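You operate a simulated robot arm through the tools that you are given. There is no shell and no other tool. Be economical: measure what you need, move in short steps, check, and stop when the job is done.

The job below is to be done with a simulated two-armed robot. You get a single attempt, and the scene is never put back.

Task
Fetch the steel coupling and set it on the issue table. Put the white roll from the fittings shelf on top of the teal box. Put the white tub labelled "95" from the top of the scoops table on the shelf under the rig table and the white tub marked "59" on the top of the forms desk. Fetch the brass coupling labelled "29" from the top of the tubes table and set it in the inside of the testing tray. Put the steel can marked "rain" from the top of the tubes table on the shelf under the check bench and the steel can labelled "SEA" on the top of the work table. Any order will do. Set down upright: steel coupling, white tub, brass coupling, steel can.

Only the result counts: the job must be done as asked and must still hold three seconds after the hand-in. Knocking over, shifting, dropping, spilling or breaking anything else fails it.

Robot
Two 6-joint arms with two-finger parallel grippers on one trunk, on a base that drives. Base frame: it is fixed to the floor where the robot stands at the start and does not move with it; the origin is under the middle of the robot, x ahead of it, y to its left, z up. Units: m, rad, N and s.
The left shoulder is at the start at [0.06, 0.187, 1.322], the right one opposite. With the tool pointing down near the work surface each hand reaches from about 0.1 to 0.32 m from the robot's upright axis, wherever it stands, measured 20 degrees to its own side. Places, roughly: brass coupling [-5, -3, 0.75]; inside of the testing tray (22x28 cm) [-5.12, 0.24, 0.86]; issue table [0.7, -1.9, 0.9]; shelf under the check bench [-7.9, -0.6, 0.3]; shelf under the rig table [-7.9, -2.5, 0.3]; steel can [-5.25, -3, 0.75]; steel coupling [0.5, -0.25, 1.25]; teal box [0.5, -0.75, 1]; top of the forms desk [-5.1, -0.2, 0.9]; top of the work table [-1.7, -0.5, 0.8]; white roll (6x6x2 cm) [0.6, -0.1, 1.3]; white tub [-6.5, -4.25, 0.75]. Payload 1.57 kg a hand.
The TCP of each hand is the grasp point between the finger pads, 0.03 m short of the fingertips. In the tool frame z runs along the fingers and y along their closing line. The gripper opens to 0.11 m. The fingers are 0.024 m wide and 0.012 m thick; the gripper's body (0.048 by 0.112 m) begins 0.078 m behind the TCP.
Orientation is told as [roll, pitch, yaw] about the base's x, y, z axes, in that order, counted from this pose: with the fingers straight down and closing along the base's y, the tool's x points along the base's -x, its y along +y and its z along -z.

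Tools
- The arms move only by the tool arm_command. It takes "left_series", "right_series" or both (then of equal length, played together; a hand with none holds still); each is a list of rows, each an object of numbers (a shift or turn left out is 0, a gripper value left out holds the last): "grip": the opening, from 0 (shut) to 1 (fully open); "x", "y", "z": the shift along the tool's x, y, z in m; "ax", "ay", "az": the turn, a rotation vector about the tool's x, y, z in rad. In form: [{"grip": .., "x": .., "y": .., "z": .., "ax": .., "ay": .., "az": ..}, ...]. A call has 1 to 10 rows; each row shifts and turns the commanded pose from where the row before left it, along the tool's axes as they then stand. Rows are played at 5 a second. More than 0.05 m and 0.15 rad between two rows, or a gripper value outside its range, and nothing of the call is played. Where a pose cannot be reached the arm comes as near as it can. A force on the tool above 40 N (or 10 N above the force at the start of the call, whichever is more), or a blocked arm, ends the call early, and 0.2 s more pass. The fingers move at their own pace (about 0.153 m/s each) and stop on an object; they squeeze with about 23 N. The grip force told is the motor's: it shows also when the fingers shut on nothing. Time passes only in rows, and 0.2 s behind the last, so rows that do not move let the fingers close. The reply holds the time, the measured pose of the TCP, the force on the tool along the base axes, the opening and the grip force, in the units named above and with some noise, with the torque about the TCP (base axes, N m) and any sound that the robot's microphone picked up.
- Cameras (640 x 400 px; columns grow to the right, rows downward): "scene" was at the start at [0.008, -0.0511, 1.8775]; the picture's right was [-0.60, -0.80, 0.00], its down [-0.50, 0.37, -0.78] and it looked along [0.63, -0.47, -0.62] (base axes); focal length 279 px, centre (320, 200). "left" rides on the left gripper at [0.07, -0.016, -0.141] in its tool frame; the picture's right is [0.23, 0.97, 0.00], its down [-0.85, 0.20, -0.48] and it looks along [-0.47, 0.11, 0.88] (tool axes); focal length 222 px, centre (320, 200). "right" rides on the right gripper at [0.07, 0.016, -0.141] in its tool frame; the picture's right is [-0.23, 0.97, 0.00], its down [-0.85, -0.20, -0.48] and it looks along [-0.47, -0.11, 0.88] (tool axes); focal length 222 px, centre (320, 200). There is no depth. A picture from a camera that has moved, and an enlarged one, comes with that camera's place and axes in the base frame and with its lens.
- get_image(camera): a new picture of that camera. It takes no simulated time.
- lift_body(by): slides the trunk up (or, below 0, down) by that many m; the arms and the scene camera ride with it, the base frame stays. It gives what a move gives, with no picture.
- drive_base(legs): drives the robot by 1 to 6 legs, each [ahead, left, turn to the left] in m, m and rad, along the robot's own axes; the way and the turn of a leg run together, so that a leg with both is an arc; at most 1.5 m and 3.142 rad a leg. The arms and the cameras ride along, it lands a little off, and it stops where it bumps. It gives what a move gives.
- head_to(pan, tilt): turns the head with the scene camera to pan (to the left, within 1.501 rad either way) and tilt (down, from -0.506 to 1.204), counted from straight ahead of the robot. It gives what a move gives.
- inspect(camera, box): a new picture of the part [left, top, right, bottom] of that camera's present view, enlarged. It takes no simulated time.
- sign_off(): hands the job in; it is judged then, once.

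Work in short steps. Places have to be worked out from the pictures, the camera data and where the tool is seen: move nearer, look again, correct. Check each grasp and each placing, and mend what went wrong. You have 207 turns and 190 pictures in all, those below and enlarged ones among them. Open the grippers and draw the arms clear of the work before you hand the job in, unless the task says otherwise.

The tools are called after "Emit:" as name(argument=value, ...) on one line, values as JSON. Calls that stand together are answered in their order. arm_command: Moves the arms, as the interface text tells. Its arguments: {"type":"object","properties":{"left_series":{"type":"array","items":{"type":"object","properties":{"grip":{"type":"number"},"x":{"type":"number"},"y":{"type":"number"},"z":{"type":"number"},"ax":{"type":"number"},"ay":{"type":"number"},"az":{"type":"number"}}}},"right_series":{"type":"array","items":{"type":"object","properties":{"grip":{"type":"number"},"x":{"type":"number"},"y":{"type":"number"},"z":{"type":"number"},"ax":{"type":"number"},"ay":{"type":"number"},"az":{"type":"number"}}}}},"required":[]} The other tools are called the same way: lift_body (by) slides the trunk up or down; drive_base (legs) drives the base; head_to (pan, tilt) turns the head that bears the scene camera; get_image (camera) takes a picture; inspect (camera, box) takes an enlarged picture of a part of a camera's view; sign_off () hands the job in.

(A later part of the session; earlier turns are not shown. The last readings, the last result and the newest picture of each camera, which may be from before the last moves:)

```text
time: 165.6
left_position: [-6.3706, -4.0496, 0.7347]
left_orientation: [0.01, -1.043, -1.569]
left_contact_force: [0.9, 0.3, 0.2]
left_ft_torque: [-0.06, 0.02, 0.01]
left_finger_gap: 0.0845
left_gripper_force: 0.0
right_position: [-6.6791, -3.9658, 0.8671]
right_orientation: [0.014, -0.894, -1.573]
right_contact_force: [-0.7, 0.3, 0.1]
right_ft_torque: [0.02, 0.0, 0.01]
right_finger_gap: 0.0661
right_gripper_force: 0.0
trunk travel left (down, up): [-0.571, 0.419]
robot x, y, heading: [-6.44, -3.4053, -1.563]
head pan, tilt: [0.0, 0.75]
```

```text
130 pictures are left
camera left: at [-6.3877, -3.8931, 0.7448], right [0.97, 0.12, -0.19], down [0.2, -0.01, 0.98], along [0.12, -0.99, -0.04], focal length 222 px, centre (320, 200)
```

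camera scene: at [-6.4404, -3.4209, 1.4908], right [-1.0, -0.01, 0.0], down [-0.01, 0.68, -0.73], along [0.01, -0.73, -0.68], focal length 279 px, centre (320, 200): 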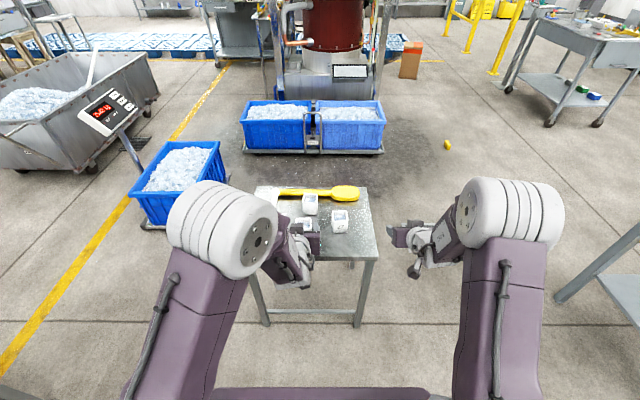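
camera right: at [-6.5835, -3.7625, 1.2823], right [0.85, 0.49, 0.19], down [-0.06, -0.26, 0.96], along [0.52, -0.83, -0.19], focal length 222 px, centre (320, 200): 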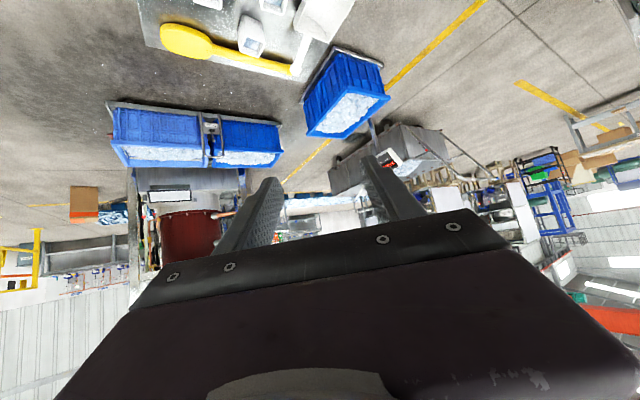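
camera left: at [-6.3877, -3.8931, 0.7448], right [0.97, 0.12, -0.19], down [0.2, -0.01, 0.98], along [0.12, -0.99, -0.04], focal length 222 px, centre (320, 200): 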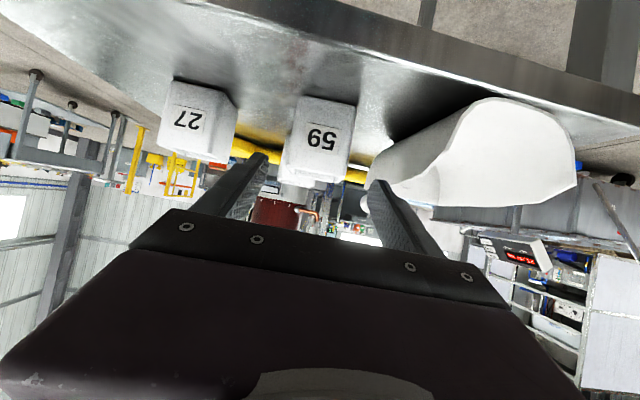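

The alignment is good: tub spans z 0.644–0.722, and the east finger clears the scoop by about 2 cm. I advance 8 cm and close.

Emit:
arm_command(left_series=[{"z": 0.03}, {"z": 0.03}, {"z": 0.02}, {}])

Emit:
get_image(camera="left")

```text
time: 166.6
left_position: [-6.3684, -4.1186, 0.6952]
left_orientation: [0.008, -1.046, -1.569]
left_contact_force: [0.6, -0.7, -0.1]
left_ft_torque: [0.03, -0.03, 0.0]
left_finger_gap: 0.0847
left_gripper_force: 0.0
right_position: [-6.6798, -3.9635, 0.8685]
right_orientation: [0.014, -0.894, -1.573]
right_contact_force: [-0.6, -0.2, -0.6]
right_ft_torque: [-0.02, 0.02, 0.0]
right_finger_gap: 0.0656
right_gripper_force: 0.0
trunk travel left (down, up): [-0.571, 0.419]
robot x, y, heading: [-6.4375, -3.3978, -1.562]
head pan, tilt: [0.0, 0.75]
```

```text
129 pictures are left
camera left: at [-6.3861, -3.9611, 0.7063], right [0.97, 0.12, -0.19], down [0.2, -0.01, 0.98], along [0.12, -0.99, -0.04], focal length 222 px, centre (320, 200)
```

left: 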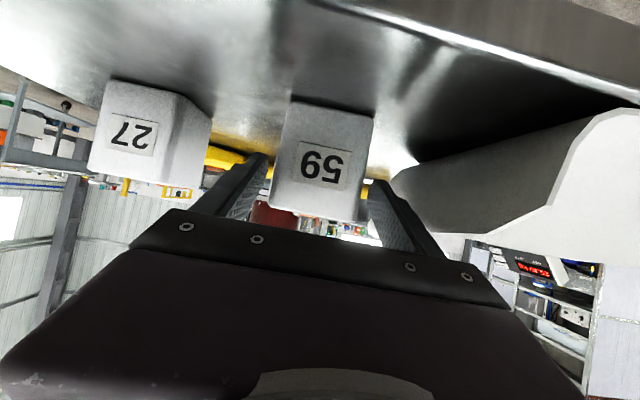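

Tub sits between the fingers. I go 1 cm deeper and close.

Emit:
arm_command(left_series=[{"z": 0.0104, "x": -0.006}, {"grip": 0.4}, {"grip": 0.0}, {}, {}])

Emit:
get_image(camera="left")

```text
time: 167.8
left_position: [-6.3691, -4.1296, 0.6955]
left_orientation: [0.008, -1.044, -1.566]
left_contact_force: [-0.9, -1.3, 1.8]
left_ft_torque: [-0.02, 0.15, 0.0]
left_finger_gap: 0.0596
left_gripper_force: 23.3
right_position: [-6.6797, -3.9644, 0.8683]
right_orientation: [0.015, -0.895, -1.574]
right_contact_force: [0.1, -0.3, -0.7]
right_ft_torque: [0.01, 0.03, 0.01]
right_finger_gap: 0.0662
right_gripper_force: 0.0
trunk travel left (down, up): [-0.571, 0.419]
robot x, y, heading: [-6.4387, -3.4002, -1.558]
head pan, tilt: [0.0, 0.75]
```

```text
128 pictures are left
camera left: at [-6.3868, -3.9727, 0.7065], right [0.97, 0.12, -0.19], down [0.2, -0.01, 0.98], along [0.12, -0.99, -0.04], focal length 222 px, centre (320, 200)
```

left: 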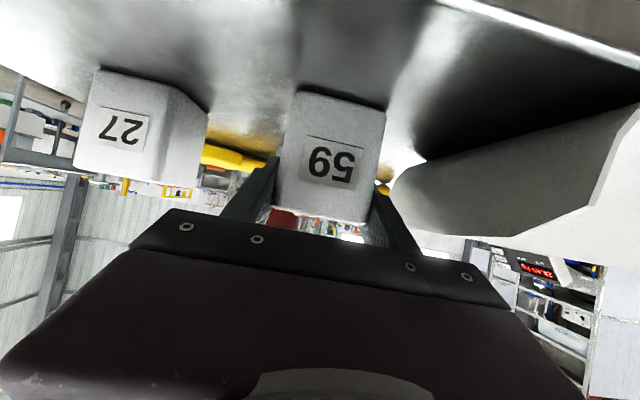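

Gripped (gap 0.060 m). I lift it 10 cm straight up, gently, then draw it back.

Emit:
arm_command(left_series=[{"z": -0.008, "x": -0.013}, {"z": -0.0125, "x": -0.0217}, {"z": -0.0125, "x": -0.0217}, {"z": -0.0125, "x": -0.0217}, {"z": -0.01, "x": -0.017}, {"z": -0.02, "x": 0.01}, {"z": -0.026, "x": 0.015}, {"z": -0.026, "x": 0.015}, {"z": -0.02, "x": 0.01}])

Emit:
get_image(camera="scene")

```text
time: 169.8
left_position: [-6.3707, -4.026, 0.8094]
left_orientation: [0.008, -1.045, -1.57]
left_contact_force: [-0.8, 0.6, -1.1]
left_ft_torque: [-0.01, -0.04, 0.0]
left_finger_gap: 0.06
left_gripper_force: 23.0
right_position: [-6.6795, -3.9634, 0.8677]
right_orientation: [0.016, -0.895, -1.574]
right_contact_force: [0.7, 0.1, -0.7]
right_ft_torque: [-0.02, 0.0, 0.0]
right_finger_gap: 0.0661
right_gripper_force: 0.0
trunk travel left (down, up): [-0.571, 0.419]
robot x, y, heading: [-6.4366, -3.4012, -1.563]
head pan, tilt: [0.0, 0.75]
```

```text
127 pictures are left
camera scene: at [-6.4405, -3.4206, 1.4908], right [-1.0, -0.01, 0.0], down [-0.01, 0.68, -0.73], along [0.01, -0.73, -0.68], focal length 279 px, centre (320, 200)
```

scene: 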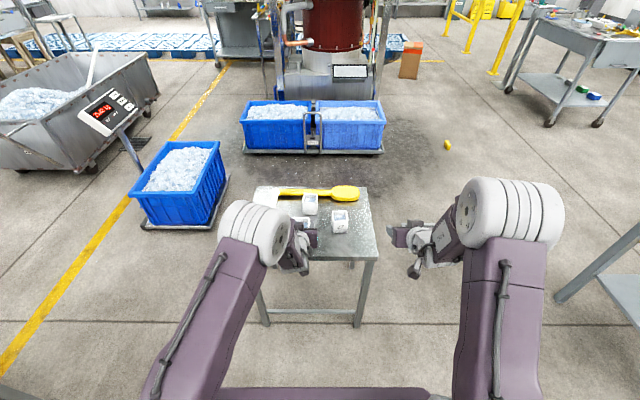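

Tub 59 is up. I raise and retract the left hand a little more, then drive 0.28 m east and 0.15 m south so the right hand faces the third tub.

Emit:
arm_command(left_series=[{"z": -0.0125, "x": -0.0217}, {"z": -0.0125, "x": -0.0217}, {"z": -0.0125, "x": -0.0217}, {"z": -0.026, "x": 0.015}, {"z": -0.026, "x": 0.015}])

Emit:
drive_base(legs=[[0, 0.285, -0.008], [0.14, 0, 0]])

Emit:
get_image(camera="right")

```text
time: 171.0
left_position: [-6.3716, -3.9648, 0.8852]
left_orientation: [0.008, -1.048, -1.567]
left_contact_force: [-0.2, -0.1, -0.6]
left_ft_torque: [-0.04, -0.01, 0.0]
left_finger_gap: 0.0598
left_gripper_force: 22.8
right_position: [-6.6807, -3.9624, 0.8683]
right_orientation: [0.016, -0.896, -1.574]
right_contact_force: [0.9, -0.2, -0.2]
right_ft_torque: [0.01, -0.01, -0.02]
right_finger_gap: 0.0659
right_gripper_force: 0.1
trunk travel left (down, up): [-0.571, 0.419]
robot x, y, heading: [-6.4401, -3.3969, -1.564]
head pan, tilt: [0.0, 0.75]
```

```text
time: 173.9
left_position: [-6.088, -4.101, 0.8848]
left_orientation: [0.007, -1.045, -1.573]
left_contact_force: [0.1, -0.6, -1.4]
left_ft_torque: [-0.01, -0.03, -0.01]
left_finger_gap: 0.0598
left_gripper_force: 23.0
right_position: [-6.3953, -4.0992, 0.868]
right_orientation: [0.014, -0.894, -1.577]
right_contact_force: [0.5, 0.0, -0.5]
right_ft_torque: [0.0, -0.01, 0.01]
right_finger_gap: 0.0659
right_gripper_force: 0.1
trunk travel left (down, up): [-0.571, 0.419]
robot x, y, heading: [-6.1519, -3.5349, -1.566]
head pan, tilt: [0.0, 0.75]
```

```text
126 pictures are left
camera right: at [-6.3809, -3.945, 0.9021], right [0.97, -0.14, 0.19], down [-0.21, -0.16, 0.96], along [-0.1, -0.98, -0.19], focal length 222 px, centre (320, 200)
```

right: 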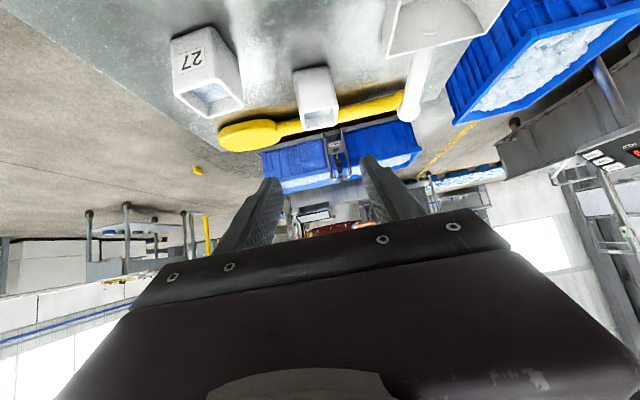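

The third tub is at [-6.386,-4.255]. I open to 8.5 cm and go to a pre-grasp 7 cm short.

Emit:
arm_command(right_series=[{"z": 0.039, "x": 0.01, "y": 0.003, "grip": 0.77}, {"z": 0.039, "x": 0.01, "y": 0.003}, {"z": 0.039, "x": 0.01, "y": 0.002}, {"z": 0.038, "x": 0.009, "y": 0.002}])

Emit:
get_image(camera="right")

```text
time: 174.9
left_position: [-6.088, -4.1018, 0.884]
left_orientation: [0.008, -1.043, -1.574]
left_contact_force: [0.3, -0.8, -1.1]
left_ft_torque: [0.01, 0.05, -0.03]
left_finger_gap: 0.0598
left_gripper_force: 23.1
right_position: [-6.4008, -4.1929, 0.7407]
right_orientation: [0.017, -0.893, -1.579]
right_contact_force: [-0.5, -0.4, 0.2]
right_ft_torque: [-0.02, -0.02, 0.01]
right_finger_gap: 0.0848
right_gripper_force: 0.0
right hand out of reach, approached as far as the arm can: row 1, 2, 3
trunk travel left (down, up): [-0.571, 0.419]
robot x, y, heading: [-6.1511, -3.5372, -1.565]
head pan, tilt: [0.0, 0.75]
```

```text
125 pictures are left
camera right: at [-6.3866, -4.0395, 0.7753], right [0.97, -0.14, 0.19], down [-0.21, -0.16, 0.96], along [-0.1, -0.98, -0.19], focal length 222 px, centre (320, 200)
```

right: 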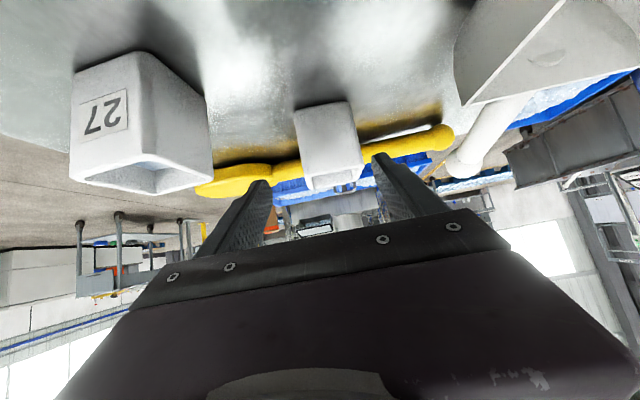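

I correct 1.4 cm east, advance the last 7 cm and close.

Emit:
arm_command(right_series=[{"y": 0.0135}, {"z": 0.03}, {"z": 0.03}, {"z": 0.013}, {"grip": 0.4}, {"grip": 0.0}, {}, {}])

Emit:
get_image(camera="right")

```text
time: 176.7
left_position: [-6.0879, -4.0999, 0.884]
left_orientation: [0.007, -1.045, -1.572]
left_contact_force: [0.1, -0.1, -1.3]
left_ft_torque: [0.02, 0.03, -0.01]
left_finger_gap: 0.0596
left_gripper_force: 23.1
right_position: [-6.3933, -4.2507, 0.6952]
right_orientation: [0.014, -0.895, -1.58]
right_contact_force: [0.5, -0.7, 0.6]
right_ft_torque: [-0.01, 0.02, 0.02]
right_finger_gap: 0.0596
right_gripper_force: 22.6
right hand out of reach, approached as far as the arm can: row 1
trunk travel left (down, up): [-0.571, 0.419]
robot x, y, heading: [-6.1504, -3.5352, -1.567]
head pan, tilt: [0.0, 0.75]
```

```text
124 pictures are left
camera right: at [-6.3788, -4.096, 0.7296], right [0.97, -0.14, 0.19], down [-0.21, -0.16, 0.96], along [-0.1, -0.98, -0.19], focal length 222 px, centre (320, 200)
```

right: 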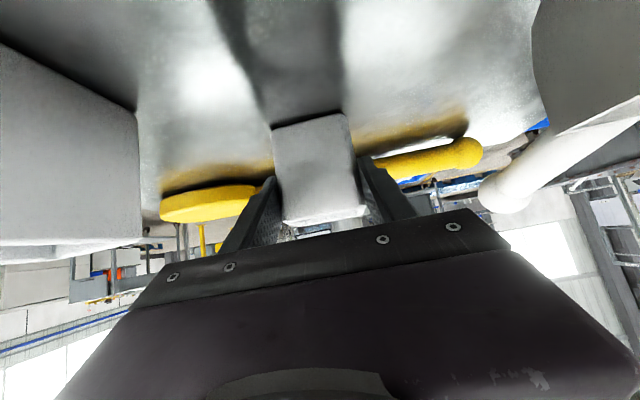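

Gripped. I lift it gently 10 cm and draw it back clear of the table.

Emit:
arm_command(right_series=[{"z": -0.01, "x": -0.0125}, {"z": -0.0156, "x": -0.0195}, {"z": -0.0156, "x": -0.0195}, {"z": -0.0156, "x": -0.0195}, {"z": -0.0156, "x": -0.0195}, {"z": -0.0156, "x": -0.0195}, {"z": -0.02, "x": 0.016}, {"z": -0.028, "x": 0.022}, {"z": -0.028, "x": 0.022}, {"z": -0.02, "x": 0.016}])

Emit:
drive_base(legs=[[-0.3, 0, 0]])

Emit:
get_image(camera="scene")

```text
time: 178.9
left_position: [-6.0887, -4.1003, 0.8851]
left_orientation: [0.009, -1.046, -1.573]
left_contact_force: [0.1, 0.9, -0.9]
left_ft_torque: [-0.02, 0.01, 0.0]
left_finger_gap: 0.0596
left_gripper_force: 22.6
right_position: [-6.3975, -4.1267, 0.8364]
right_orientation: [0.012, -0.896, -1.571]
right_contact_force: [0.3, -0.6, -1.0]
right_ft_torque: [0.03, 0.0, 0.03]
right_finger_gap: 0.0598
right_gripper_force: 22.6
trunk travel left (down, up): [-0.571, 0.419]
robot x, y, heading: [-6.152, -3.5332, -1.567]
head pan, tilt: [0.0, 0.75]
```

```text
time: 180.9
left_position: [-6.0883, -3.7994, 0.8848]
left_orientation: [0.008, -1.046, -1.57]
left_contact_force: [-0.5, -0.6, -1.6]
left_ft_torque: [-0.01, 0.03, -0.03]
left_finger_gap: 0.0596
left_gripper_force: 22.9
right_position: [-6.3977, -3.8261, 0.8371]
right_orientation: [0.014, -0.896, -1.571]
right_contact_force: [0.4, 0.1, -1.2]
right_ft_torque: [0.03, 0.01, -0.01]
right_finger_gap: 0.0597
right_gripper_force: 23.1
trunk travel left (down, up): [-0.571, 0.419]
robot x, y, heading: [-6.1544, -3.2347, -1.562]
head pan, tilt: [0.0, 0.75]
```

```text
123 pictures are left
camera scene: at [-6.1557, -3.2547, 1.4908], right [-1.0, -0.01, 0.0], down [0.0, 0.68, -0.73], along [0.0, -0.73, -0.68], focal length 279 px, centre (320, 200)
```

scene: 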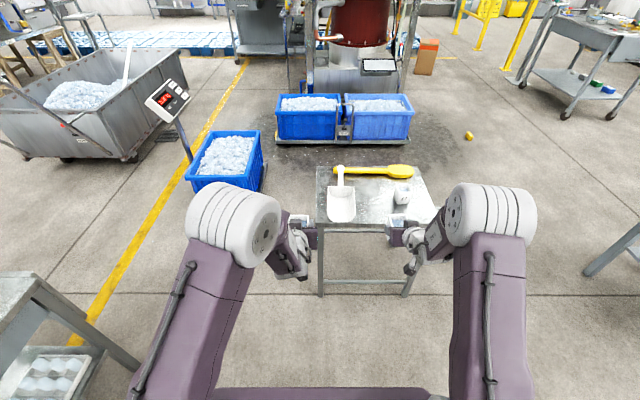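

Both tubs are carried level. Next the shelf under the rig table: I swing the left hand outward to the left so it will clear the table, then turn west and drive toward it.

Emit:
arm_command(left_series=[{"y": 0.03}, {"y": 0.045}, {"y": 0.045}, {"y": 0.045}, {"y": 0.045, "z": -0.01}, {"y": 0.045, "z": -0.01}, {"y": 0.045, "z": -0.01}, {"y": 0.03}])

Emit:
drive_base(legs=[[0, 0, -1.58], [0.7, -0.5, 0]])

Emit:
head_to(pan=0.0, tilt=0.6)

Emit:
get_image(camera="scene")

```text
time: 182.7
left_position: [-6.0074, -3.7747, 0.9408]
left_orientation: [0.024, -1.041, -1.567]
left_contact_force: [-0.5, 0.5, -2.2]
left_ft_torque: [0.05, 0.01, 0.01]
left_finger_gap: 0.0598
left_gripper_force: 23.0
left hand out of reach, approached as far as the arm can: row 2, 3, 4, 5, 6, 7, 8
right_position: [-6.3984, -3.8265, 0.836]
right_orientation: [0.013, -0.893, -1.571]
right_contact_force: [-0.1, 0.1, -0.9]
right_ft_torque: [0.03, 0.0, 0.01]
right_finger_gap: 0.06
right_gripper_force: 22.9
trunk travel left (down, up): [-0.571, 0.419]
robot x, y, heading: [-6.1563, -3.2326, -1.566]
head pan, tilt: [0.0, 0.75]
```

```text
time: 191.2
left_position: [-7.3796, -2.8315, 0.9417]
left_orientation: [0.025, -1.042, 3.116]
left_contact_force: [0.5, 0.7, -1.4]
left_ft_torque: [-0.01, -0.01, 0.02]
left_finger_gap: 0.0597
left_gripper_force: 23.1
right_position: [-7.4214, -2.4395, 0.8355]
right_orientation: [0.011, -0.894, 3.113]
right_contact_force: [-0.4, 0.0, -0.5]
right_ft_torque: [0.01, -0.06, -0.01]
right_finger_gap: 0.0598
right_gripper_force: 23.2
trunk travel left (down, up): [-0.571, 0.419]
robot x, y, heading: [-6.8353, -2.6996, 3.118]
head pan, tilt: [0.0, 0.75]
```

```text
time: 191.9
left_position: [-7.3784, -2.8303, 0.9409]
left_orientation: [0.024, -1.044, 3.114]
left_contact_force: [0.5, -0.2, -1.0]
left_ft_torque: [0.02, 0.04, 0.01]
left_finger_gap: 0.0595
left_gripper_force: 23.4
right_position: [-7.4197, -2.4391, 0.836]
right_orientation: [0.012, -0.894, 3.112]
right_contact_force: [-0.3, -0.5, -1.3]
right_ft_torque: [0.0, -0.05, 0.03]
right_finger_gap: 0.0596
right_gripper_force: 23.0
trunk travel left (down, up): [-0.571, 0.419]
robot x, y, heading: [-6.8341, -2.7009, 3.12]
head pan, tilt: [0.0, 0.6]
```

```text
122 pictures are left
camera scene: at [-6.8628, -2.6993, 1.5036], right [0.02, 1.0, 0.0], down [0.57, -0.01, -0.82], along [-0.82, 0.02, -0.57], focal length 279 px, centre (320, 200)
```

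scene: 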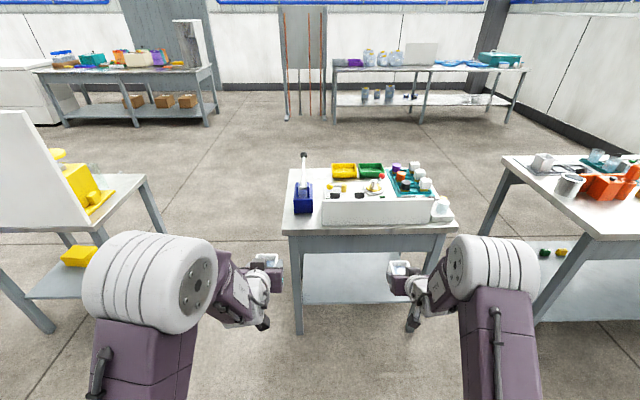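

The rig table front is at x≈−7.73 (legs at y −2.80 and −2.13), its shelf at z≈0.255 is empty. I lower the trunk 0.49 m and move 0.25 m ahead.

Emit:
lift_body(by=-0.49)

Emit:
drive_base(legs=[[0.25, 0, 0.02]])

Emit:
get_image(camera="scene")

Emit:
get_image(camera="right")

```text
refused: -0.49 is not a number from -0.4 to 0.4
```

```text
time: 193.7
left_position: [-7.6229, -2.8374, 0.9407]
left_orientation: [0.024, -1.042, 3.131]
left_contact_force: [-0.3, -0.5, -1.7]
left_ft_torque: [-0.01, 0.02, 0.02]
left_finger_gap: 0.0597
left_gripper_force: 22.8
right_position: [-7.6705, -2.4461, 0.8384]
right_orientation: [0.013, -0.899, 3.131]
right_contact_force: [3.5, 0.0, -0.3]
right_ft_torque: [0.04, -0.09, -0.05]
right_finger_gap: 0.0596
right_gripper_force: 22.5
trunk travel left (down, up): [-0.571, 0.419]
robot x, y, heading: [-7.083, -2.6972, 3.133]
head pan, tilt: [0.0, 0.6]
```

```text
121 pictures are left
camera scene: at [-7.1084, -2.6965, 1.5037], right [0.01, 1.0, 0.0], down [0.56, 0.0, -0.83], along [-0.83, 0.0, -0.56], focal length 279 px, centre (320, 200)
```

scene: 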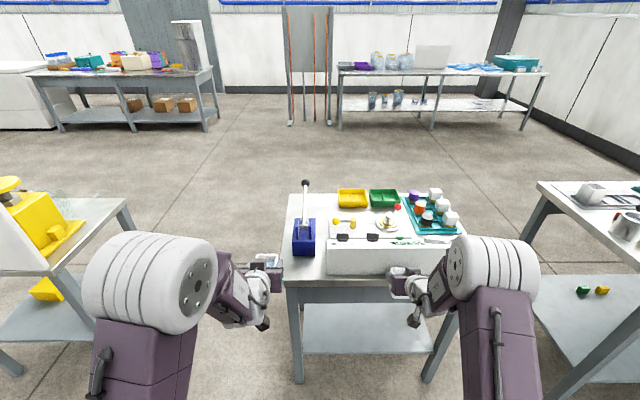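

```text
120 pictures are left
camera right: at [-7.5178, -2.4624, 0.8712], right [-0.14, -0.97, 0.18], down [-0.16, 0.21, 0.97], along [-0.98, 0.11, -0.18], focal length 222 px, centre (320, 200)
```

right: 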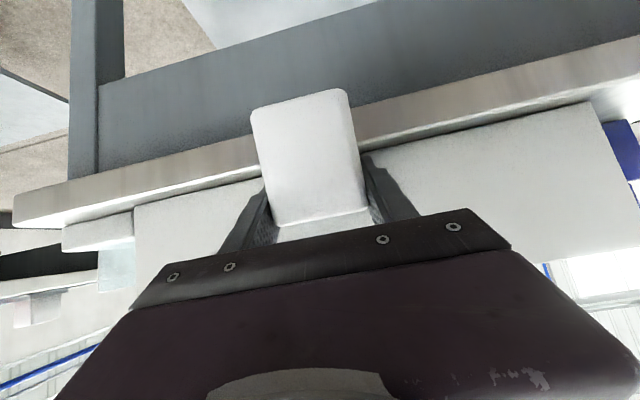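

The trunk step was too big and refused, and the tub came close to the table top's edge. I back off the same distance before lowering.

Emit:
drive_base(legs=[[-0.22, 0, 0]])

Emit:
lift_body(by=-0.4)

Emit:
lift_body(by=-0.09)

Emit:
get_image(camera="right")

Emit:
get_image(camera="scene")

```text
time: 195.3
left_position: [-7.4106, -2.8379, 0.9419]
left_orientation: [0.024, -1.043, 3.132]
left_contact_force: [0.7, 0.7, -0.6]
left_ft_torque: [0.01, 0.01, 0.0]
left_finger_gap: 0.0599
left_gripper_force: 22.9
right_position: [-7.4582, -2.4457, 0.8368]
right_orientation: [0.013, -0.897, 3.129]
right_contact_force: [0.3, 0.2, -0.8]
right_ft_torque: [0.01, 0.01, -0.01]
right_finger_gap: 0.0595
right_gripper_force: 23.6
trunk travel left (down, up): [-0.571, 0.419]
robot x, y, heading: [-6.8662, -2.6989, 3.134]
head pan, tilt: [0.0, 0.6]
```

```text
time: 199.2
left_position: [-7.4104, -2.8378, 0.5406]
left_orientation: [0.024, -1.043, 3.132]
left_contact_force: [-0.2, 0.3, -0.8]
left_ft_torque: [0.0, 0.0, -0.01]
left_finger_gap: 0.0596
left_gripper_force: 22.8
right_position: [-7.4578, -2.447, 0.4359]
right_orientation: [0.011, -0.895, 3.129]
right_contact_force: [0.3, 0.4, -0.8]
right_ft_torque: [0.01, 0.03, -0.02]
right_finger_gap: 0.0597
right_gripper_force: 23.2
trunk travel left (down, up): [-0.171, 0.819]
robot x, y, heading: [-6.8654, -2.6985, 3.135]
head pan, tilt: [0.0, 0.6]
```

```text
time: 200.4
left_position: [-7.4101, -2.8373, 0.4501]
left_orientation: [0.024, -1.042, 3.131]
left_contact_force: [0.3, 0.3, -1.0]
left_ft_torque: [-0.02, -0.02, -0.01]
left_finger_gap: 0.0596
left_gripper_force: 23.2
right_position: [-7.4571, -2.4467, 0.3473]
right_orientation: [0.012, -0.896, 3.131]
right_contact_force: [-0.5, 0.5, -0.6]
right_ft_torque: [-0.01, 0.0, -0.01]
right_finger_gap: 0.0599
right_gripper_force: 23.2
trunk travel left (down, up): [-0.081, 0.909]
robot x, y, heading: [-6.8637, -2.6987, 3.135]
head pan, tilt: [0.0, 0.6]
```

```text
119 pictures are left
camera right: at [-7.3047, -2.463, 0.3809], right [-0.14, -0.97, 0.19], down [-0.16, 0.21, 0.97], along [-0.98, 0.11, -0.18], focal length 222 px, centre (320, 200)
```

right: 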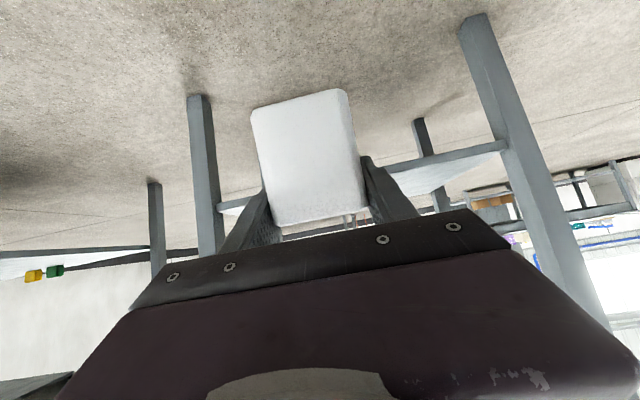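

```text
118 pictures are left
camera scene: at [-6.8961, -2.6976, 1.0137], right [0.01, 1.0, 0.0], down [0.57, 0.0, -0.82], along [-0.82, 0.01, -0.57], focal length 279 px, centre (320, 200)
```

scene: 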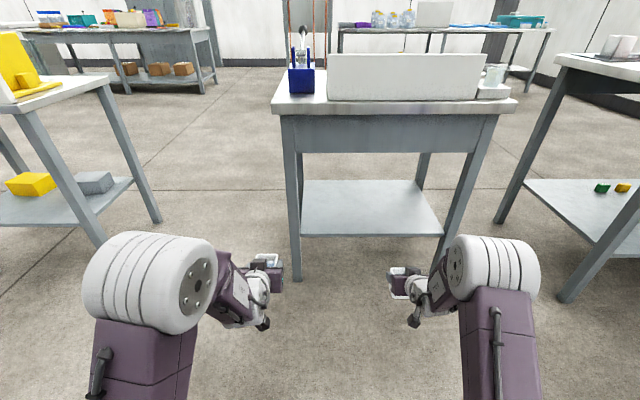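

The shelf top reads z≈0.275. I raise the trunk 2 cm, drive 0.24 m ahead and extend the right hand level into the shelf.

Emit:
lift_body(by=0.02)

Emit:
drive_base(legs=[[0.24, 0, 0]])

Emit:
arm_command(right_series=[{"z": 0.025, "x": -0.02}, {"z": 0.029, "x": -0.0235}, {"z": 0.029, "x": -0.0235}, {"z": 0.028, "x": -0.022}])

Emit:
get_image(camera="right")

Emit:
get_image(camera="scene")

```text
time: 201.1
left_position: [-7.41, -2.8381, 0.4699]
left_orientation: [0.026, -1.041, 3.131]
left_contact_force: [0.3, -0.2, -1.1]
left_ft_torque: [0.0, 0.05, -0.02]
left_finger_gap: 0.0599
left_gripper_force: 23.2
right_position: [-7.4588, -2.4468, 0.3678]
right_orientation: [0.014, -0.899, 3.13]
right_contact_force: [0.1, -0.3, -1.8]
right_ft_torque: [0.01, 0.0, 0.02]
right_finger_gap: 0.06
right_gripper_force: 23.2
trunk travel left (down, up): [-0.101, 0.889]
robot x, y, heading: [-6.865, -2.6984, 3.139]
head pan, tilt: [0.0, 0.6]
```

```text
time: 202.9
left_position: [-7.6517, -2.8374, 0.4707]
left_orientation: [0.025, -1.042, 3.134]
left_contact_force: [0.7, 0.2, -1.5]
left_ft_torque: [0.0, -0.01, -0.01]
left_finger_gap: 0.0598
left_gripper_force: 23.0
right_position: [-7.6999, -2.4462, 0.3669]
right_orientation: [0.012, -0.897, 3.13]
right_contact_force: [-0.3, 0.2, -0.9]
right_ft_torque: [0.04, 0.03, 0.0]
right_finger_gap: 0.0598
right_gripper_force: 23.3
trunk travel left (down, up): [-0.101, 0.889]
robot x, y, heading: [-7.1075, -2.694, 3.139]
head pan, tilt: [0.0, 0.6]
```

```text
time: 203.9
left_position: [-7.6529, -2.837, 0.4696]
left_orientation: [0.024, -1.041, 3.131]
left_contact_force: [-0.1, -0.2, -1.3]
left_ft_torque: [-0.01, 0.02, 0.02]
left_finger_gap: 0.0601
left_gripper_force: 23.2
right_position: [-7.837, -2.4434, 0.3696]
right_orientation: [0.013, -0.896, 3.129]
right_contact_force: [-0.1, -0.7, -0.8]
right_ft_torque: [0.01, -0.01, -0.03]
right_finger_gap: 0.0598
right_gripper_force: 23.7
right hand out of reach, approached as far as the arm can: row 4
trunk travel left (down, up): [-0.101, 0.889]
robot x, y, heading: [-7.1118, -2.6965, 3.135]
head pan, tilt: [0.0, 0.6]
```

```text
117 pictures are left
camera right: at [-7.6852, -2.4603, 0.4029], right [-0.14, -0.97, 0.19], down [-0.16, 0.21, 0.96], along [-0.98, 0.11, -0.19], focal length 222 px, centre (320, 200)
```

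right: 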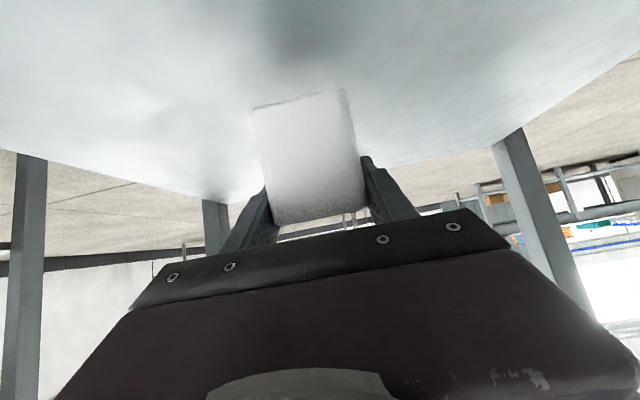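

```text
116 pictures are left
camera scene: at [-7.1382, -2.6961, 1.0337], right [0.01, 1.0, 0.0], down [0.57, 0.0, -0.82], along [-0.82, 0.01, -0.57], focal length 279 px, centre (320, 200)
```

scene: 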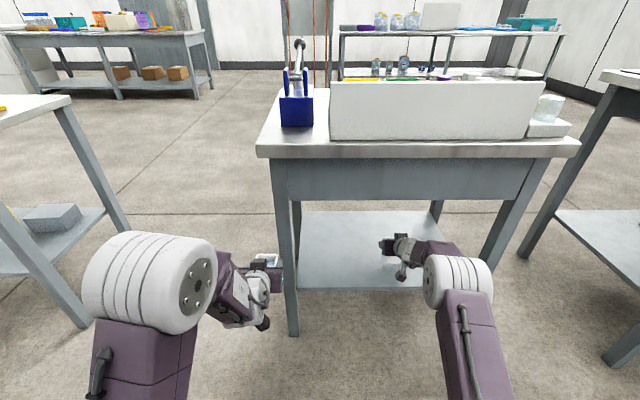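

The tub is over the shelf at x −7.84. I lower with the trunk by 3 cm, then finely.

Emit:
lift_body(by=-0.03)

Emit:
inspect(camera="right", box=[200, 20, 424, 160])

```text
time: 204.6
left_position: [-7.6514, -2.8379, 0.4418]
left_orientation: [0.022, -1.045, 3.133]
left_contact_force: [0.2, 0.5, -0.4]
left_ft_torque: [0.02, 0.0, -0.02]
left_finger_gap: 0.0599
left_gripper_force: 23.1
right_position: [-7.8395, -2.4448, 0.3424]
right_orientation: [0.013, -0.902, 3.132]
right_contact_force: [-4.8, 1.5, 11.2]
right_ft_torque: [0.46, 0.45, 0.1]
right_finger_gap: 0.0598
right_gripper_force: 23.2
trunk travel left (down, up): [-0.071, 0.919]
robot x, y, heading: [-7.1063, -2.6967, 3.134]
head pan, tilt: [0.0, 0.6]
```

```text
2.86 times, centred on (312, 90) of right
camera zoom: at [-7.6854, -2.4605, 0.3757], right [-0.14, -0.97, 0.19], down [-0.16, 0.21, 0.97], along [-0.98, 0.11, -0.18], focal length 635 px, centre (343, 514)
```

zoom: 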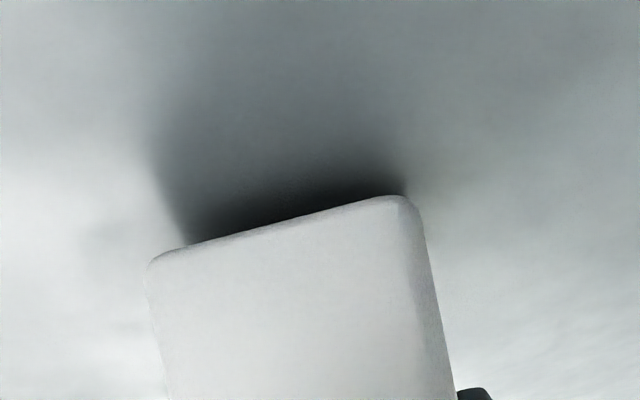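

The shelf is touched (11 N up). I ease off 2 mm, open, and retract level.

Emit:
arm_command(right_series=[{"z": -0.0012, "x": -0.0015}, {"grip": 0.77}, {}, {}, {"z": -0.025, "x": 0.015}, {"z": -0.03, "x": 0.018}, {"z": -0.03, "x": 0.02}, {"z": -0.03, "x": 0.024}])

Emit:
drive_base(legs=[[-0.35, 0, 0]])

Emit:
get_image(camera="right")

Emit:
get_image(camera="scene")

```text
time: 206.4
left_position: [-7.6514, -2.8363, 0.4405]
left_orientation: [0.025, -1.043, 3.134]
left_contact_force: [-0.1, -0.1, -0.9]
left_ft_torque: [0.02, -0.02, -0.03]
left_finger_gap: 0.0597
left_gripper_force: 22.6
right_position: [-7.6983, -2.4421, 0.3516]
right_orientation: [0.015, -0.897, 3.13]
right_contact_force: [0.2, 0.4, -0.1]
right_ft_torque: [-0.01, 0.02, 0.01]
right_finger_gap: 0.0846
right_gripper_force: 0.1
trunk travel left (down, up): [-0.071, 0.919]
robot x, y, heading: [-7.1102, -2.7, 3.137]
head pan, tilt: [0.0, 0.6]
```

```text
time: 208.7
left_position: [-7.3078, -2.8363, 0.4407]
left_orientation: [0.026, -1.042, 3.126]
left_contact_force: [0.1, -0.7, -1.4]
left_ft_torque: [0.0, -0.02, 0.02]
left_finger_gap: 0.0597
left_gripper_force: 22.8
right_position: [-7.3525, -2.4428, 0.353]
right_orientation: [0.017, -0.896, 3.122]
right_contact_force: [0.5, 0.2, -0.2]
right_ft_torque: [0.04, -0.01, 0.02]
right_finger_gap: 0.0847
right_gripper_force: 0.0
trunk travel left (down, up): [-0.071, 0.919]
robot x, y, heading: [-6.7626, -2.7019, 3.127]
head pan, tilt: [0.0, 0.6]
```

```text
114 pictures are left
camera right: at [-7.199, -2.4587, 0.3858], right [-0.15, -0.97, 0.19], down [-0.16, 0.21, 0.96], along [-0.98, 0.11, -0.19], focal length 222 px, centre (320, 200)
```

right: 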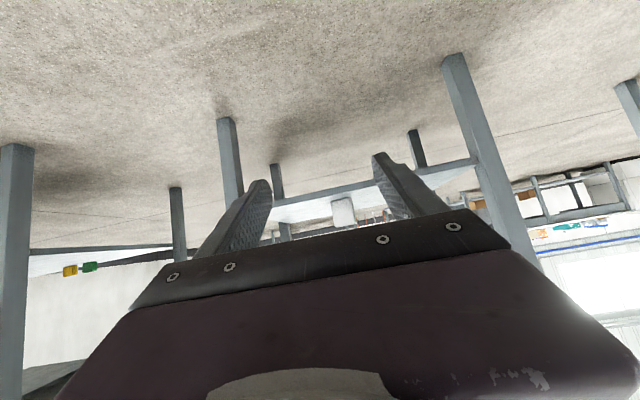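

```text
113 pictures are left
camera scene: at [-6.7928, -2.6992, 1.0036], right [0.01, 1.0, 0.0], down [0.57, -0.01, -0.82], along [-0.82, 0.01, -0.57], focal length 279 px, centre (320, 200)
```

scene: 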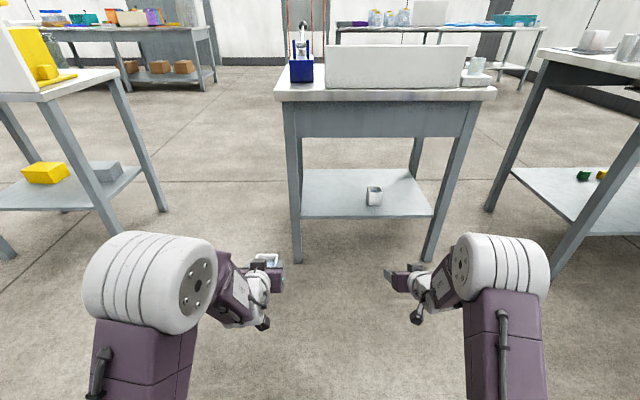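

Tub 95 stands on the rig table's shelf. Next I raise the trunk, turn east and go to the tubes table's west side to look at the cans and couplings.

Emit:
lift_body(by=0.4)

Emit:
lift_body(by=0.2)

Emit:
drive_base(legs=[[0, 0, -3.127], [0.6, -0.3, 0]])

Emit:
get_image(camera="scene")

```text
time: 212.5
left_position: [-7.3078, -2.8359, 0.8398]
left_orientation: [0.024, -1.043, 3.126]
left_contact_force: [0.2, -0.8, -0.7]
left_ft_torque: [-0.01, -0.03, 0.02]
left_finger_gap: 0.0599
left_gripper_force: 23.3
right_position: [-7.3529, -2.4424, 0.7521]
right_orientation: [0.015, -0.897, 3.123]
right_contact_force: [-0.2, -0.1, 0.8]
right_ft_torque: [-0.02, 0.02, 0.0]
right_finger_gap: 0.0846
right_gripper_force: 0.1
trunk travel left (down, up): [-0.471, 0.519]
robot x, y, heading: [-6.7617, -2.6986, 3.129]
head pan, tilt: [0.0, 0.6]
```

```text
time: 214.7
left_position: [-7.3085, -2.8358, 1.0403]
left_orientation: [0.024, -1.042, 3.124]
left_contact_force: [0.0, -0.3, -0.8]
left_ft_torque: [-0.01, -0.01, 0.03]
left_finger_gap: 0.0597
left_gripper_force: 22.9
right_position: [-7.352, -2.4412, 0.952]
right_orientation: [0.015, -0.896, 3.122]
right_contact_force: [-0.3, -0.1, -0.5]
right_ft_torque: [0.01, 0.0, 0.02]
right_finger_gap: 0.0847
right_gripper_force: 0.0
trunk travel left (down, up): [-0.671, 0.319]
robot x, y, heading: [-6.7633, -2.7029, 3.126]
head pan, tilt: [0.0, 0.6]
```

```text
time: 225.9
left_position: [-5.6375, -2.9648, 1.0406]
left_orientation: [0.024, -1.043, -0.097]
left_contact_force: [0.6, -0.8, -1.1]
left_ft_torque: [0.01, -0.04, 0.0]
left_finger_gap: 0.0597
left_gripper_force: 22.7
right_position: [-5.6256, -3.3626, 0.9534]
right_orientation: [0.016, -0.896, -0.101]
right_contact_force: [0.7, -0.5, -0.5]
right_ft_torque: [-0.01, -0.03, -0.02]
right_finger_gap: 0.0847
right_gripper_force: 0.0
trunk travel left (down, up): [-0.671, 0.319]
robot x, y, heading: [-6.1896, -3.0581, -0.096]
head pan, tilt: [0.0, 0.6]
```

```text
112 pictures are left
camera scene: at [-6.164, -3.0593, 1.6036], right [-0.09, -1.0, 0.0], down [-0.56, 0.05, -0.82], along [0.82, -0.08, -0.57], focal length 279 px, centre (320, 200)
```

scene: 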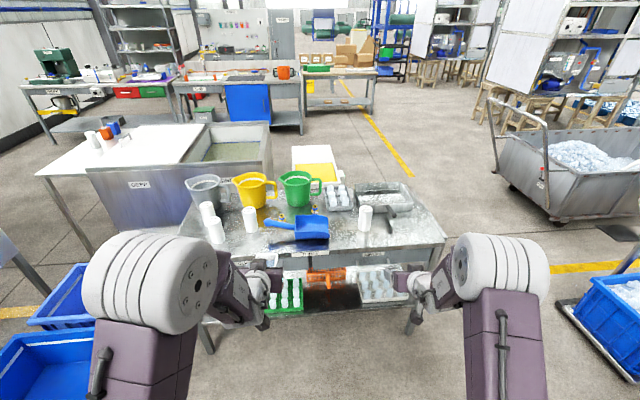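

I enlarge the tubes table.

Emit:
inspect(camera="scene", box=[180, 160, 340, 260])

Emit:
inspect(camera="scene", box=[300, 160, 460, 260])

```text
4.00 times, centred on (260, 210) of scene
camera zoom: at [-6.164, -3.0593, 1.6036], right [-0.09, -1.0, 0.0], down [-0.56, 0.05, -0.82], along [0.82, -0.08, -0.57], focal length 1116 px, centre (560, 160)
```

zoom: 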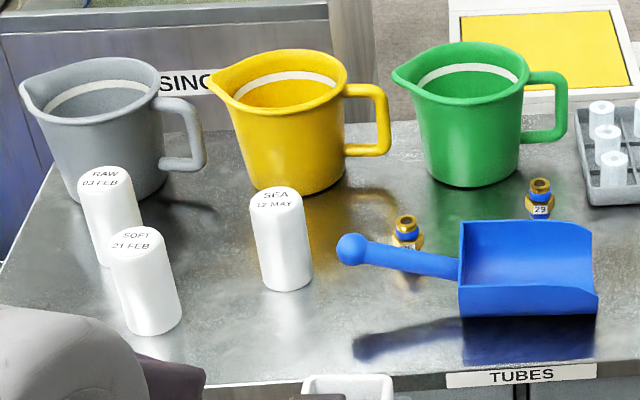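

```text
4.00 times, centred on (380, 210) of scene
camera zoom: at [-6.164, -3.0593, 1.6036], right [-0.09, -1.0, 0.0], down [-0.56, 0.05, -0.82], along [0.82, -0.08, -0.57], focal length 1116 px, centre (80, 160)
```

zoom: 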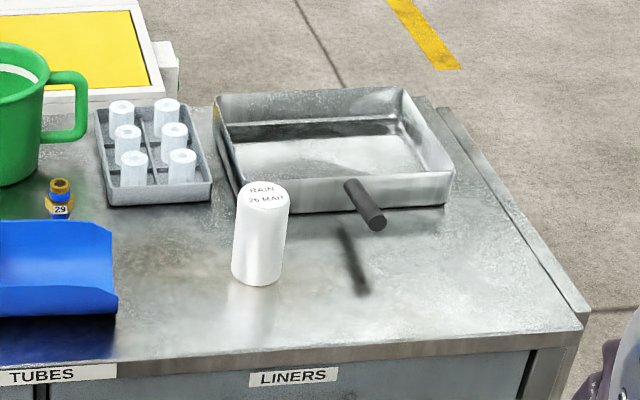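

RAIN stands near [-5.18,-3.37], SEA near [-5.14,-2.84], and brass 29 near [-5.07,-3.14] behind the blue scoop. The coupling needs a steep approach, so I straighten the heading and test the reach with the right hand at pitch −0.5.

Emit:
drive_base(legs=[[0, 0, 0.096]])

Emit:
arm_command(right_series=[{"ay": 0.132}, {"ay": 0.132}, {"ay": 0.132}, {"z": 0.0144, "x": -0.0263}, {"z": 0.0144, "x": -0.0263}, {"z": 0.0144, "x": -0.0263}])

```text
time: 226.8
left_position: [-5.6486, -2.9133, 1.0406]
left_orientation: [0.024, -1.042, -0.003]
left_contact_force: [0.5, 0.3, -0.8]
left_ft_torque: [0.02, -0.01, -0.01]
left_finger_gap: 0.0598
left_gripper_force: 22.9
right_position: [-5.5981, -3.3078, 0.9513]
right_orientation: [0.015, -0.896, -0.005]
right_contact_force: [0.3, 0.5, -0.3]
right_ft_torque: [0.04, 0.0, -0.03]
right_finger_gap: 0.0847
right_gripper_force: 0.0
trunk travel left (down, up): [-0.671, 0.319]
robot x, y, heading: [-6.1883, -3.0581, 0.002]
head pan, tilt: [0.0, 0.6]
```

```text
time: 228.2
left_position: [-5.6478, -2.9129, 1.0393]
left_orientation: [0.024, -1.042, -0.005]
left_contact_force: [0.5, -0.6, -0.7]
left_ft_torque: [0.02, -0.05, 0.03]
left_finger_gap: 0.0598
left_gripper_force: 23.3
right_position: [-5.5095, -3.3045, 0.9513]
right_orientation: [0.011, -0.497, 0.003]
right_contact_force: [-0.1, -0.4, -0.5]
right_ft_torque: [-0.02, 0.01, 0.02]
right_finger_gap: 0.0848
right_gripper_force: 0.0
right hand out of reach, approached as far as the arm can: row 2, 3, 4
trunk travel left (down, up): [-0.671, 0.319]
robot x, y, heading: [-6.1957, -3.0546, -0.002]
head pan, tilt: [0.0, 0.6]
```

Pitch −0.5 reaches 0.69 m ahead. I raise the left hand with the tub by 15 cm, pull the right back 8 cm, and drive up to the table for a close look.

Emit:
arm_command(left_series=[{"z": -0.019, "x": -0.033}, {"z": -0.019, "x": -0.033}, {"z": -0.019, "x": -0.033}, {"z": -0.019, "x": -0.033}], right_series=[{"z": -0.01, "x": 0.0175}, {"z": -0.01, "x": 0.0175}, {"z": -0.01, "x": 0.0175}, {"z": -0.01, "x": 0.0175}])

Emit:
drive_base(legs=[[0.4, 0.165, 0]])

Emit:
get_image(camera="right")

Emit:
get_image(camera="scene")

```text
time: 229.2
left_position: [-5.6496, -2.9169, 1.1952]
left_orientation: [0.022, -1.045, -0.001]
left_contact_force: [0.2, 0.1, -1.3]
left_ft_torque: [0.03, 0.02, 0.01]
left_finger_gap: 0.0599
left_gripper_force: 22.9
right_position: [-5.5919, -3.3027, 0.9521]
right_orientation: [0.01, -0.503, 0.001]
right_contact_force: [0.0, 0.6, 0.1]
right_ft_torque: [0.03, -0.02, 0.0]
right_finger_gap: 0.0846
right_gripper_force: 0.0
trunk travel left (down, up): [-0.671, 0.319]
robot x, y, heading: [-6.1906, -3.0619, 0.004]
head pan, tilt: [0.0, 0.6]
```

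```text
time: 231.9
left_position: [-5.2468, -2.7545, 1.1926]
left_orientation: [0.024, -1.041, -0.004]
left_contact_force: [-0.8, 0.0, -1.2]
left_ft_torque: [-0.02, 0.02, 0.03]
left_finger_gap: 0.0596
left_gripper_force: 23.1
right_position: [-5.1899, -3.142, 0.9522]
right_orientation: [0.011, -0.501, -0.001]
right_contact_force: [0.3, 1.2, -0.3]
right_ft_torque: [-0.05, -0.01, 0.01]
right_finger_gap: 0.0847
right_gripper_force: 0.1
trunk travel left (down, up): [-0.671, 0.319]
robot x, y, heading: [-5.7872, -2.8923, -0.002]
head pan, tilt: [0.0, 0.6]
```

```text
109 pictures are left
camera right: at [-5.3192, -3.1268, 1.0423], right [0.2, 0.97, 0.12], down [0.52, -0.21, 0.83], along [0.83, -0.1, -0.55], focal length 222 px, centre (320, 200)
```

right: 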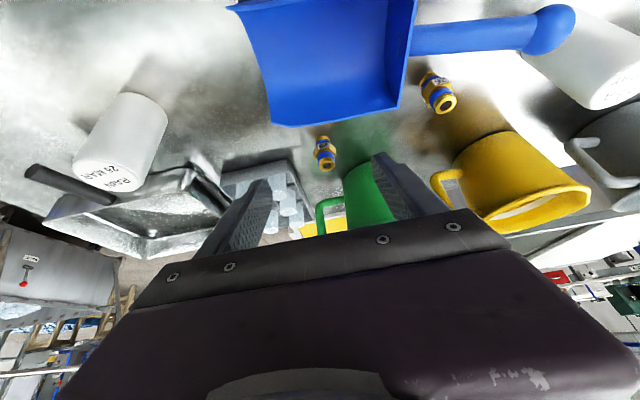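

```text
108 pictures are left
camera scene: at [-5.7621, -2.8936, 1.6037], right [0.0, -1.0, 0.0], down [-0.56, 0.0, -0.83], along [0.83, 0.0, -0.56], focal length 279 px, centre (320, 200)
```

scene: 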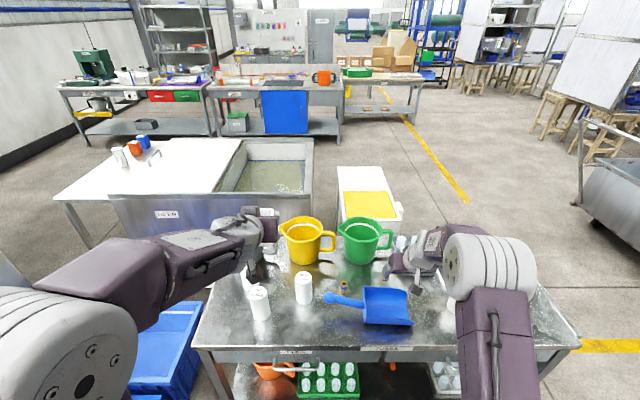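

Brass 29 is the southern coupling, at about [-5.06,-3.14], table top ≈0.75, scoop rim ≈0.81. I line up over it and go down along the tool axis most of the way, then look.

Emit:
arm_command(right_series=[{"x": -0.035, "grip": 0.6}, {"z": 0.04}, {"z": 0.04}, {"z": 0.04}])

Emit:
get_image(camera="right")

```text
time: 232.9
left_position: [-5.2447, -2.7541, 1.1924]
left_orientation: [0.025, -1.041, -0.005]
left_contact_force: [0.6, 0.3, -1.8]
left_ft_torque: [-0.02, 0.06, -0.06]
left_finger_gap: 0.0601
left_gripper_force: 22.4
right_position: [-5.0991, -3.1407, 0.8634]
right_orientation: [0.01, -0.501, -0.003]
right_contact_force: [0.2, 0.0, 0.7]
right_ft_torque: [0.02, 0.04, -0.01]
right_finger_gap: 0.0659
right_gripper_force: 0.0
trunk travel left (down, up): [-0.671, 0.319]
robot x, y, heading: [-5.7905, -2.895, -0.0]
head pan, tilt: [0.0, 0.6]
```

```text
107 pictures are left
camera right: at [-5.2285, -3.1248, 0.9532], right [0.2, 0.97, 0.12], down [0.52, -0.21, 0.83], along [0.83, -0.1, -0.55], focal length 222 px, centre (320, 200)
```

right: 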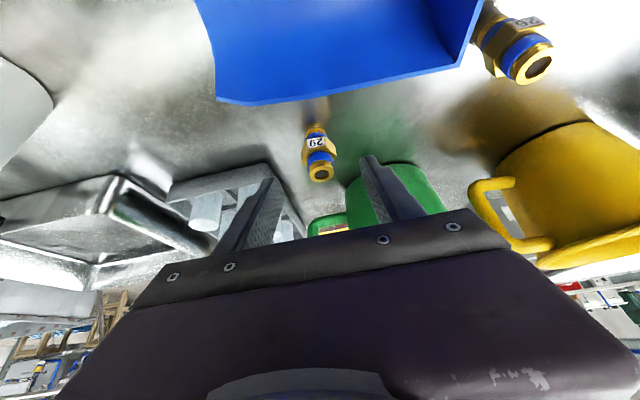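

Now "29" is readable between the fingers; it seems a little farther, x≈−5.045. I continue down to z 0.80 and recheck.

Emit:
arm_command(right_series=[{"x": -0.013}, {"z": 0.03}, {"z": 0.03}, {"z": 0.02}, {}])

Emit:
get_image(camera="right")

```text
time: 234.1
left_position: [-5.2464, -2.7538, 1.1933]
left_orientation: [0.024, -1.042, -0.005]
left_contact_force: [0.1, 0.4, -1.2]
left_ft_torque: [0.01, 0.04, 0.03]
left_finger_gap: 0.0596
left_gripper_force: 23.3
right_position: [-5.0878, -3.137, 0.8134]
right_orientation: [0.011, -0.498, 0.0]
right_contact_force: [0.9, 0.1, 0.4]
right_ft_torque: [0.02, 0.01, -0.02]
right_finger_gap: 0.0661
right_gripper_force: 0.0
right hand out of reach, approached as far as the arm can: row 2, 3, 4
trunk travel left (down, up): [-0.671, 0.319]
robot x, y, heading: [-5.7864, -2.8957, -0.003]
head pan, tilt: [0.0, 0.6]
```

```text
106 pictures are left
camera right: at [-5.218, -3.1233, 0.9048], right [0.2, 0.97, 0.12], down [0.52, -0.21, 0.83], along [0.83, -0.1, -0.55], focal length 222 px, centre (320, 200)
```

right: 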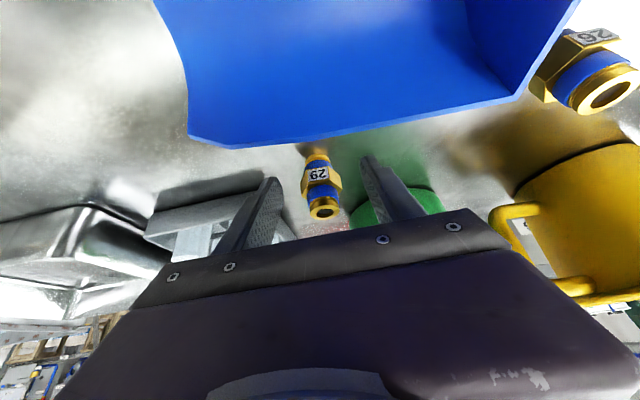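

The arm is at its reach limit here, so I bring the base 5 cm nearer and look again.

Emit:
drive_base(legs=[[0.05, 0, 0]])

Emit:
get_image(camera="right")

```text
time: 235.0
left_position: [-5.1998, -2.755, 1.1937]
left_orientation: [0.026, -1.045, -0.007]
left_contact_force: [-0.8, -0.1, -2.0]
left_ft_torque: [0.02, 0.0, -0.03]
left_finger_gap: 0.06
left_gripper_force: 22.9
right_position: [-5.0394, -3.1393, 0.8162]
right_orientation: [0.011, -0.505, 0.0]
right_contact_force: [-0.6, -0.1, 0.1]
right_ft_torque: [-0.01, 0.01, 0.0]
right_finger_gap: 0.0656
right_gripper_force: 0.0
trunk travel left (down, up): [-0.671, 0.319]
robot x, y, heading: [-5.7417, -2.8919, -0.0]
head pan, tilt: [0.0, 0.6]
```

```text
105 pictures are left
camera right: at [-5.1707, -3.1231, 0.9063], right [0.19, 0.97, 0.12], down [0.52, -0.21, 0.83], along [0.83, -0.1, -0.55], focal length 222 px, centre (320, 200)
```

right: 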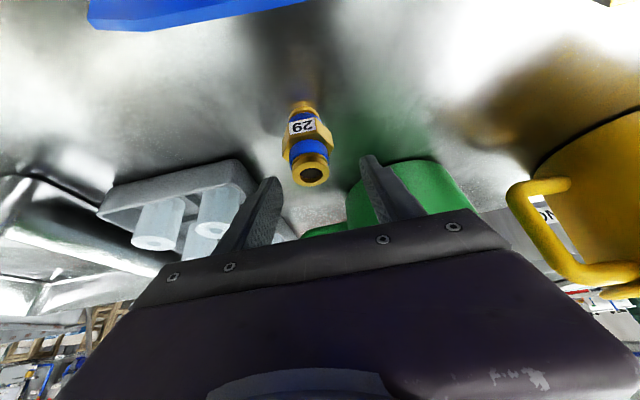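

Better baseline: 29's centre is [-5.063,-3.140,0.789]. I shift 2 cm back and 2 cm down and check.

Emit:
arm_command(right_series=[{"x": 0.018}, {"z": 0.0067, "x": 0.0095}, {}])

Emit:
get_image(camera="right")

```text
time: 235.8
left_position: [-5.1972, -2.7548, 1.1925]
left_orientation: [0.026, -1.042, -0.005]
left_contact_force: [0.3, 0.1, -1.4]
left_ft_torque: [0.02, -0.03, 0.01]
left_finger_gap: 0.0599
left_gripper_force: 22.8
right_position: [-5.0466, -3.1397, 0.7931]
right_orientation: [0.01, -0.499, 0.001]
right_contact_force: [-0.3, -0.5, 0.0]
right_ft_torque: [-0.03, 0.01, -0.02]
right_finger_gap: 0.0659
right_gripper_force: 0.0
right hand out of reach, approached as far as the arm can: row 1
trunk travel left (down, up): [-0.671, 0.319]
robot x, y, heading: [-5.7443, -2.8952, -0.003]
head pan, tilt: [0.0, 0.6]
```

```text
104 pictures are left
camera right: at [-5.1771, -3.1245, 0.8838], right [0.19, 0.97, 0.12], down [0.52, -0.21, 0.83], along [0.83, -0.1, -0.55], focal length 222 px, centre (320, 200)
```

right: 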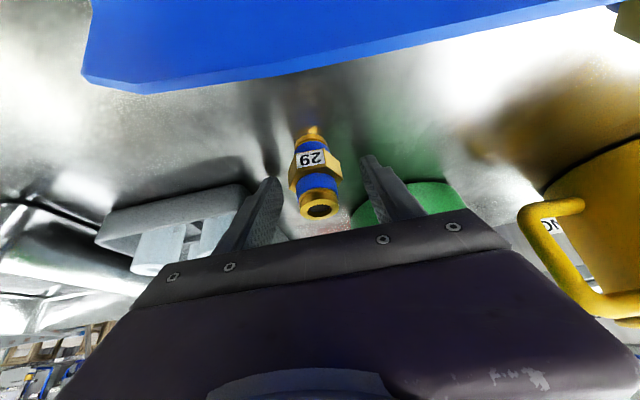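

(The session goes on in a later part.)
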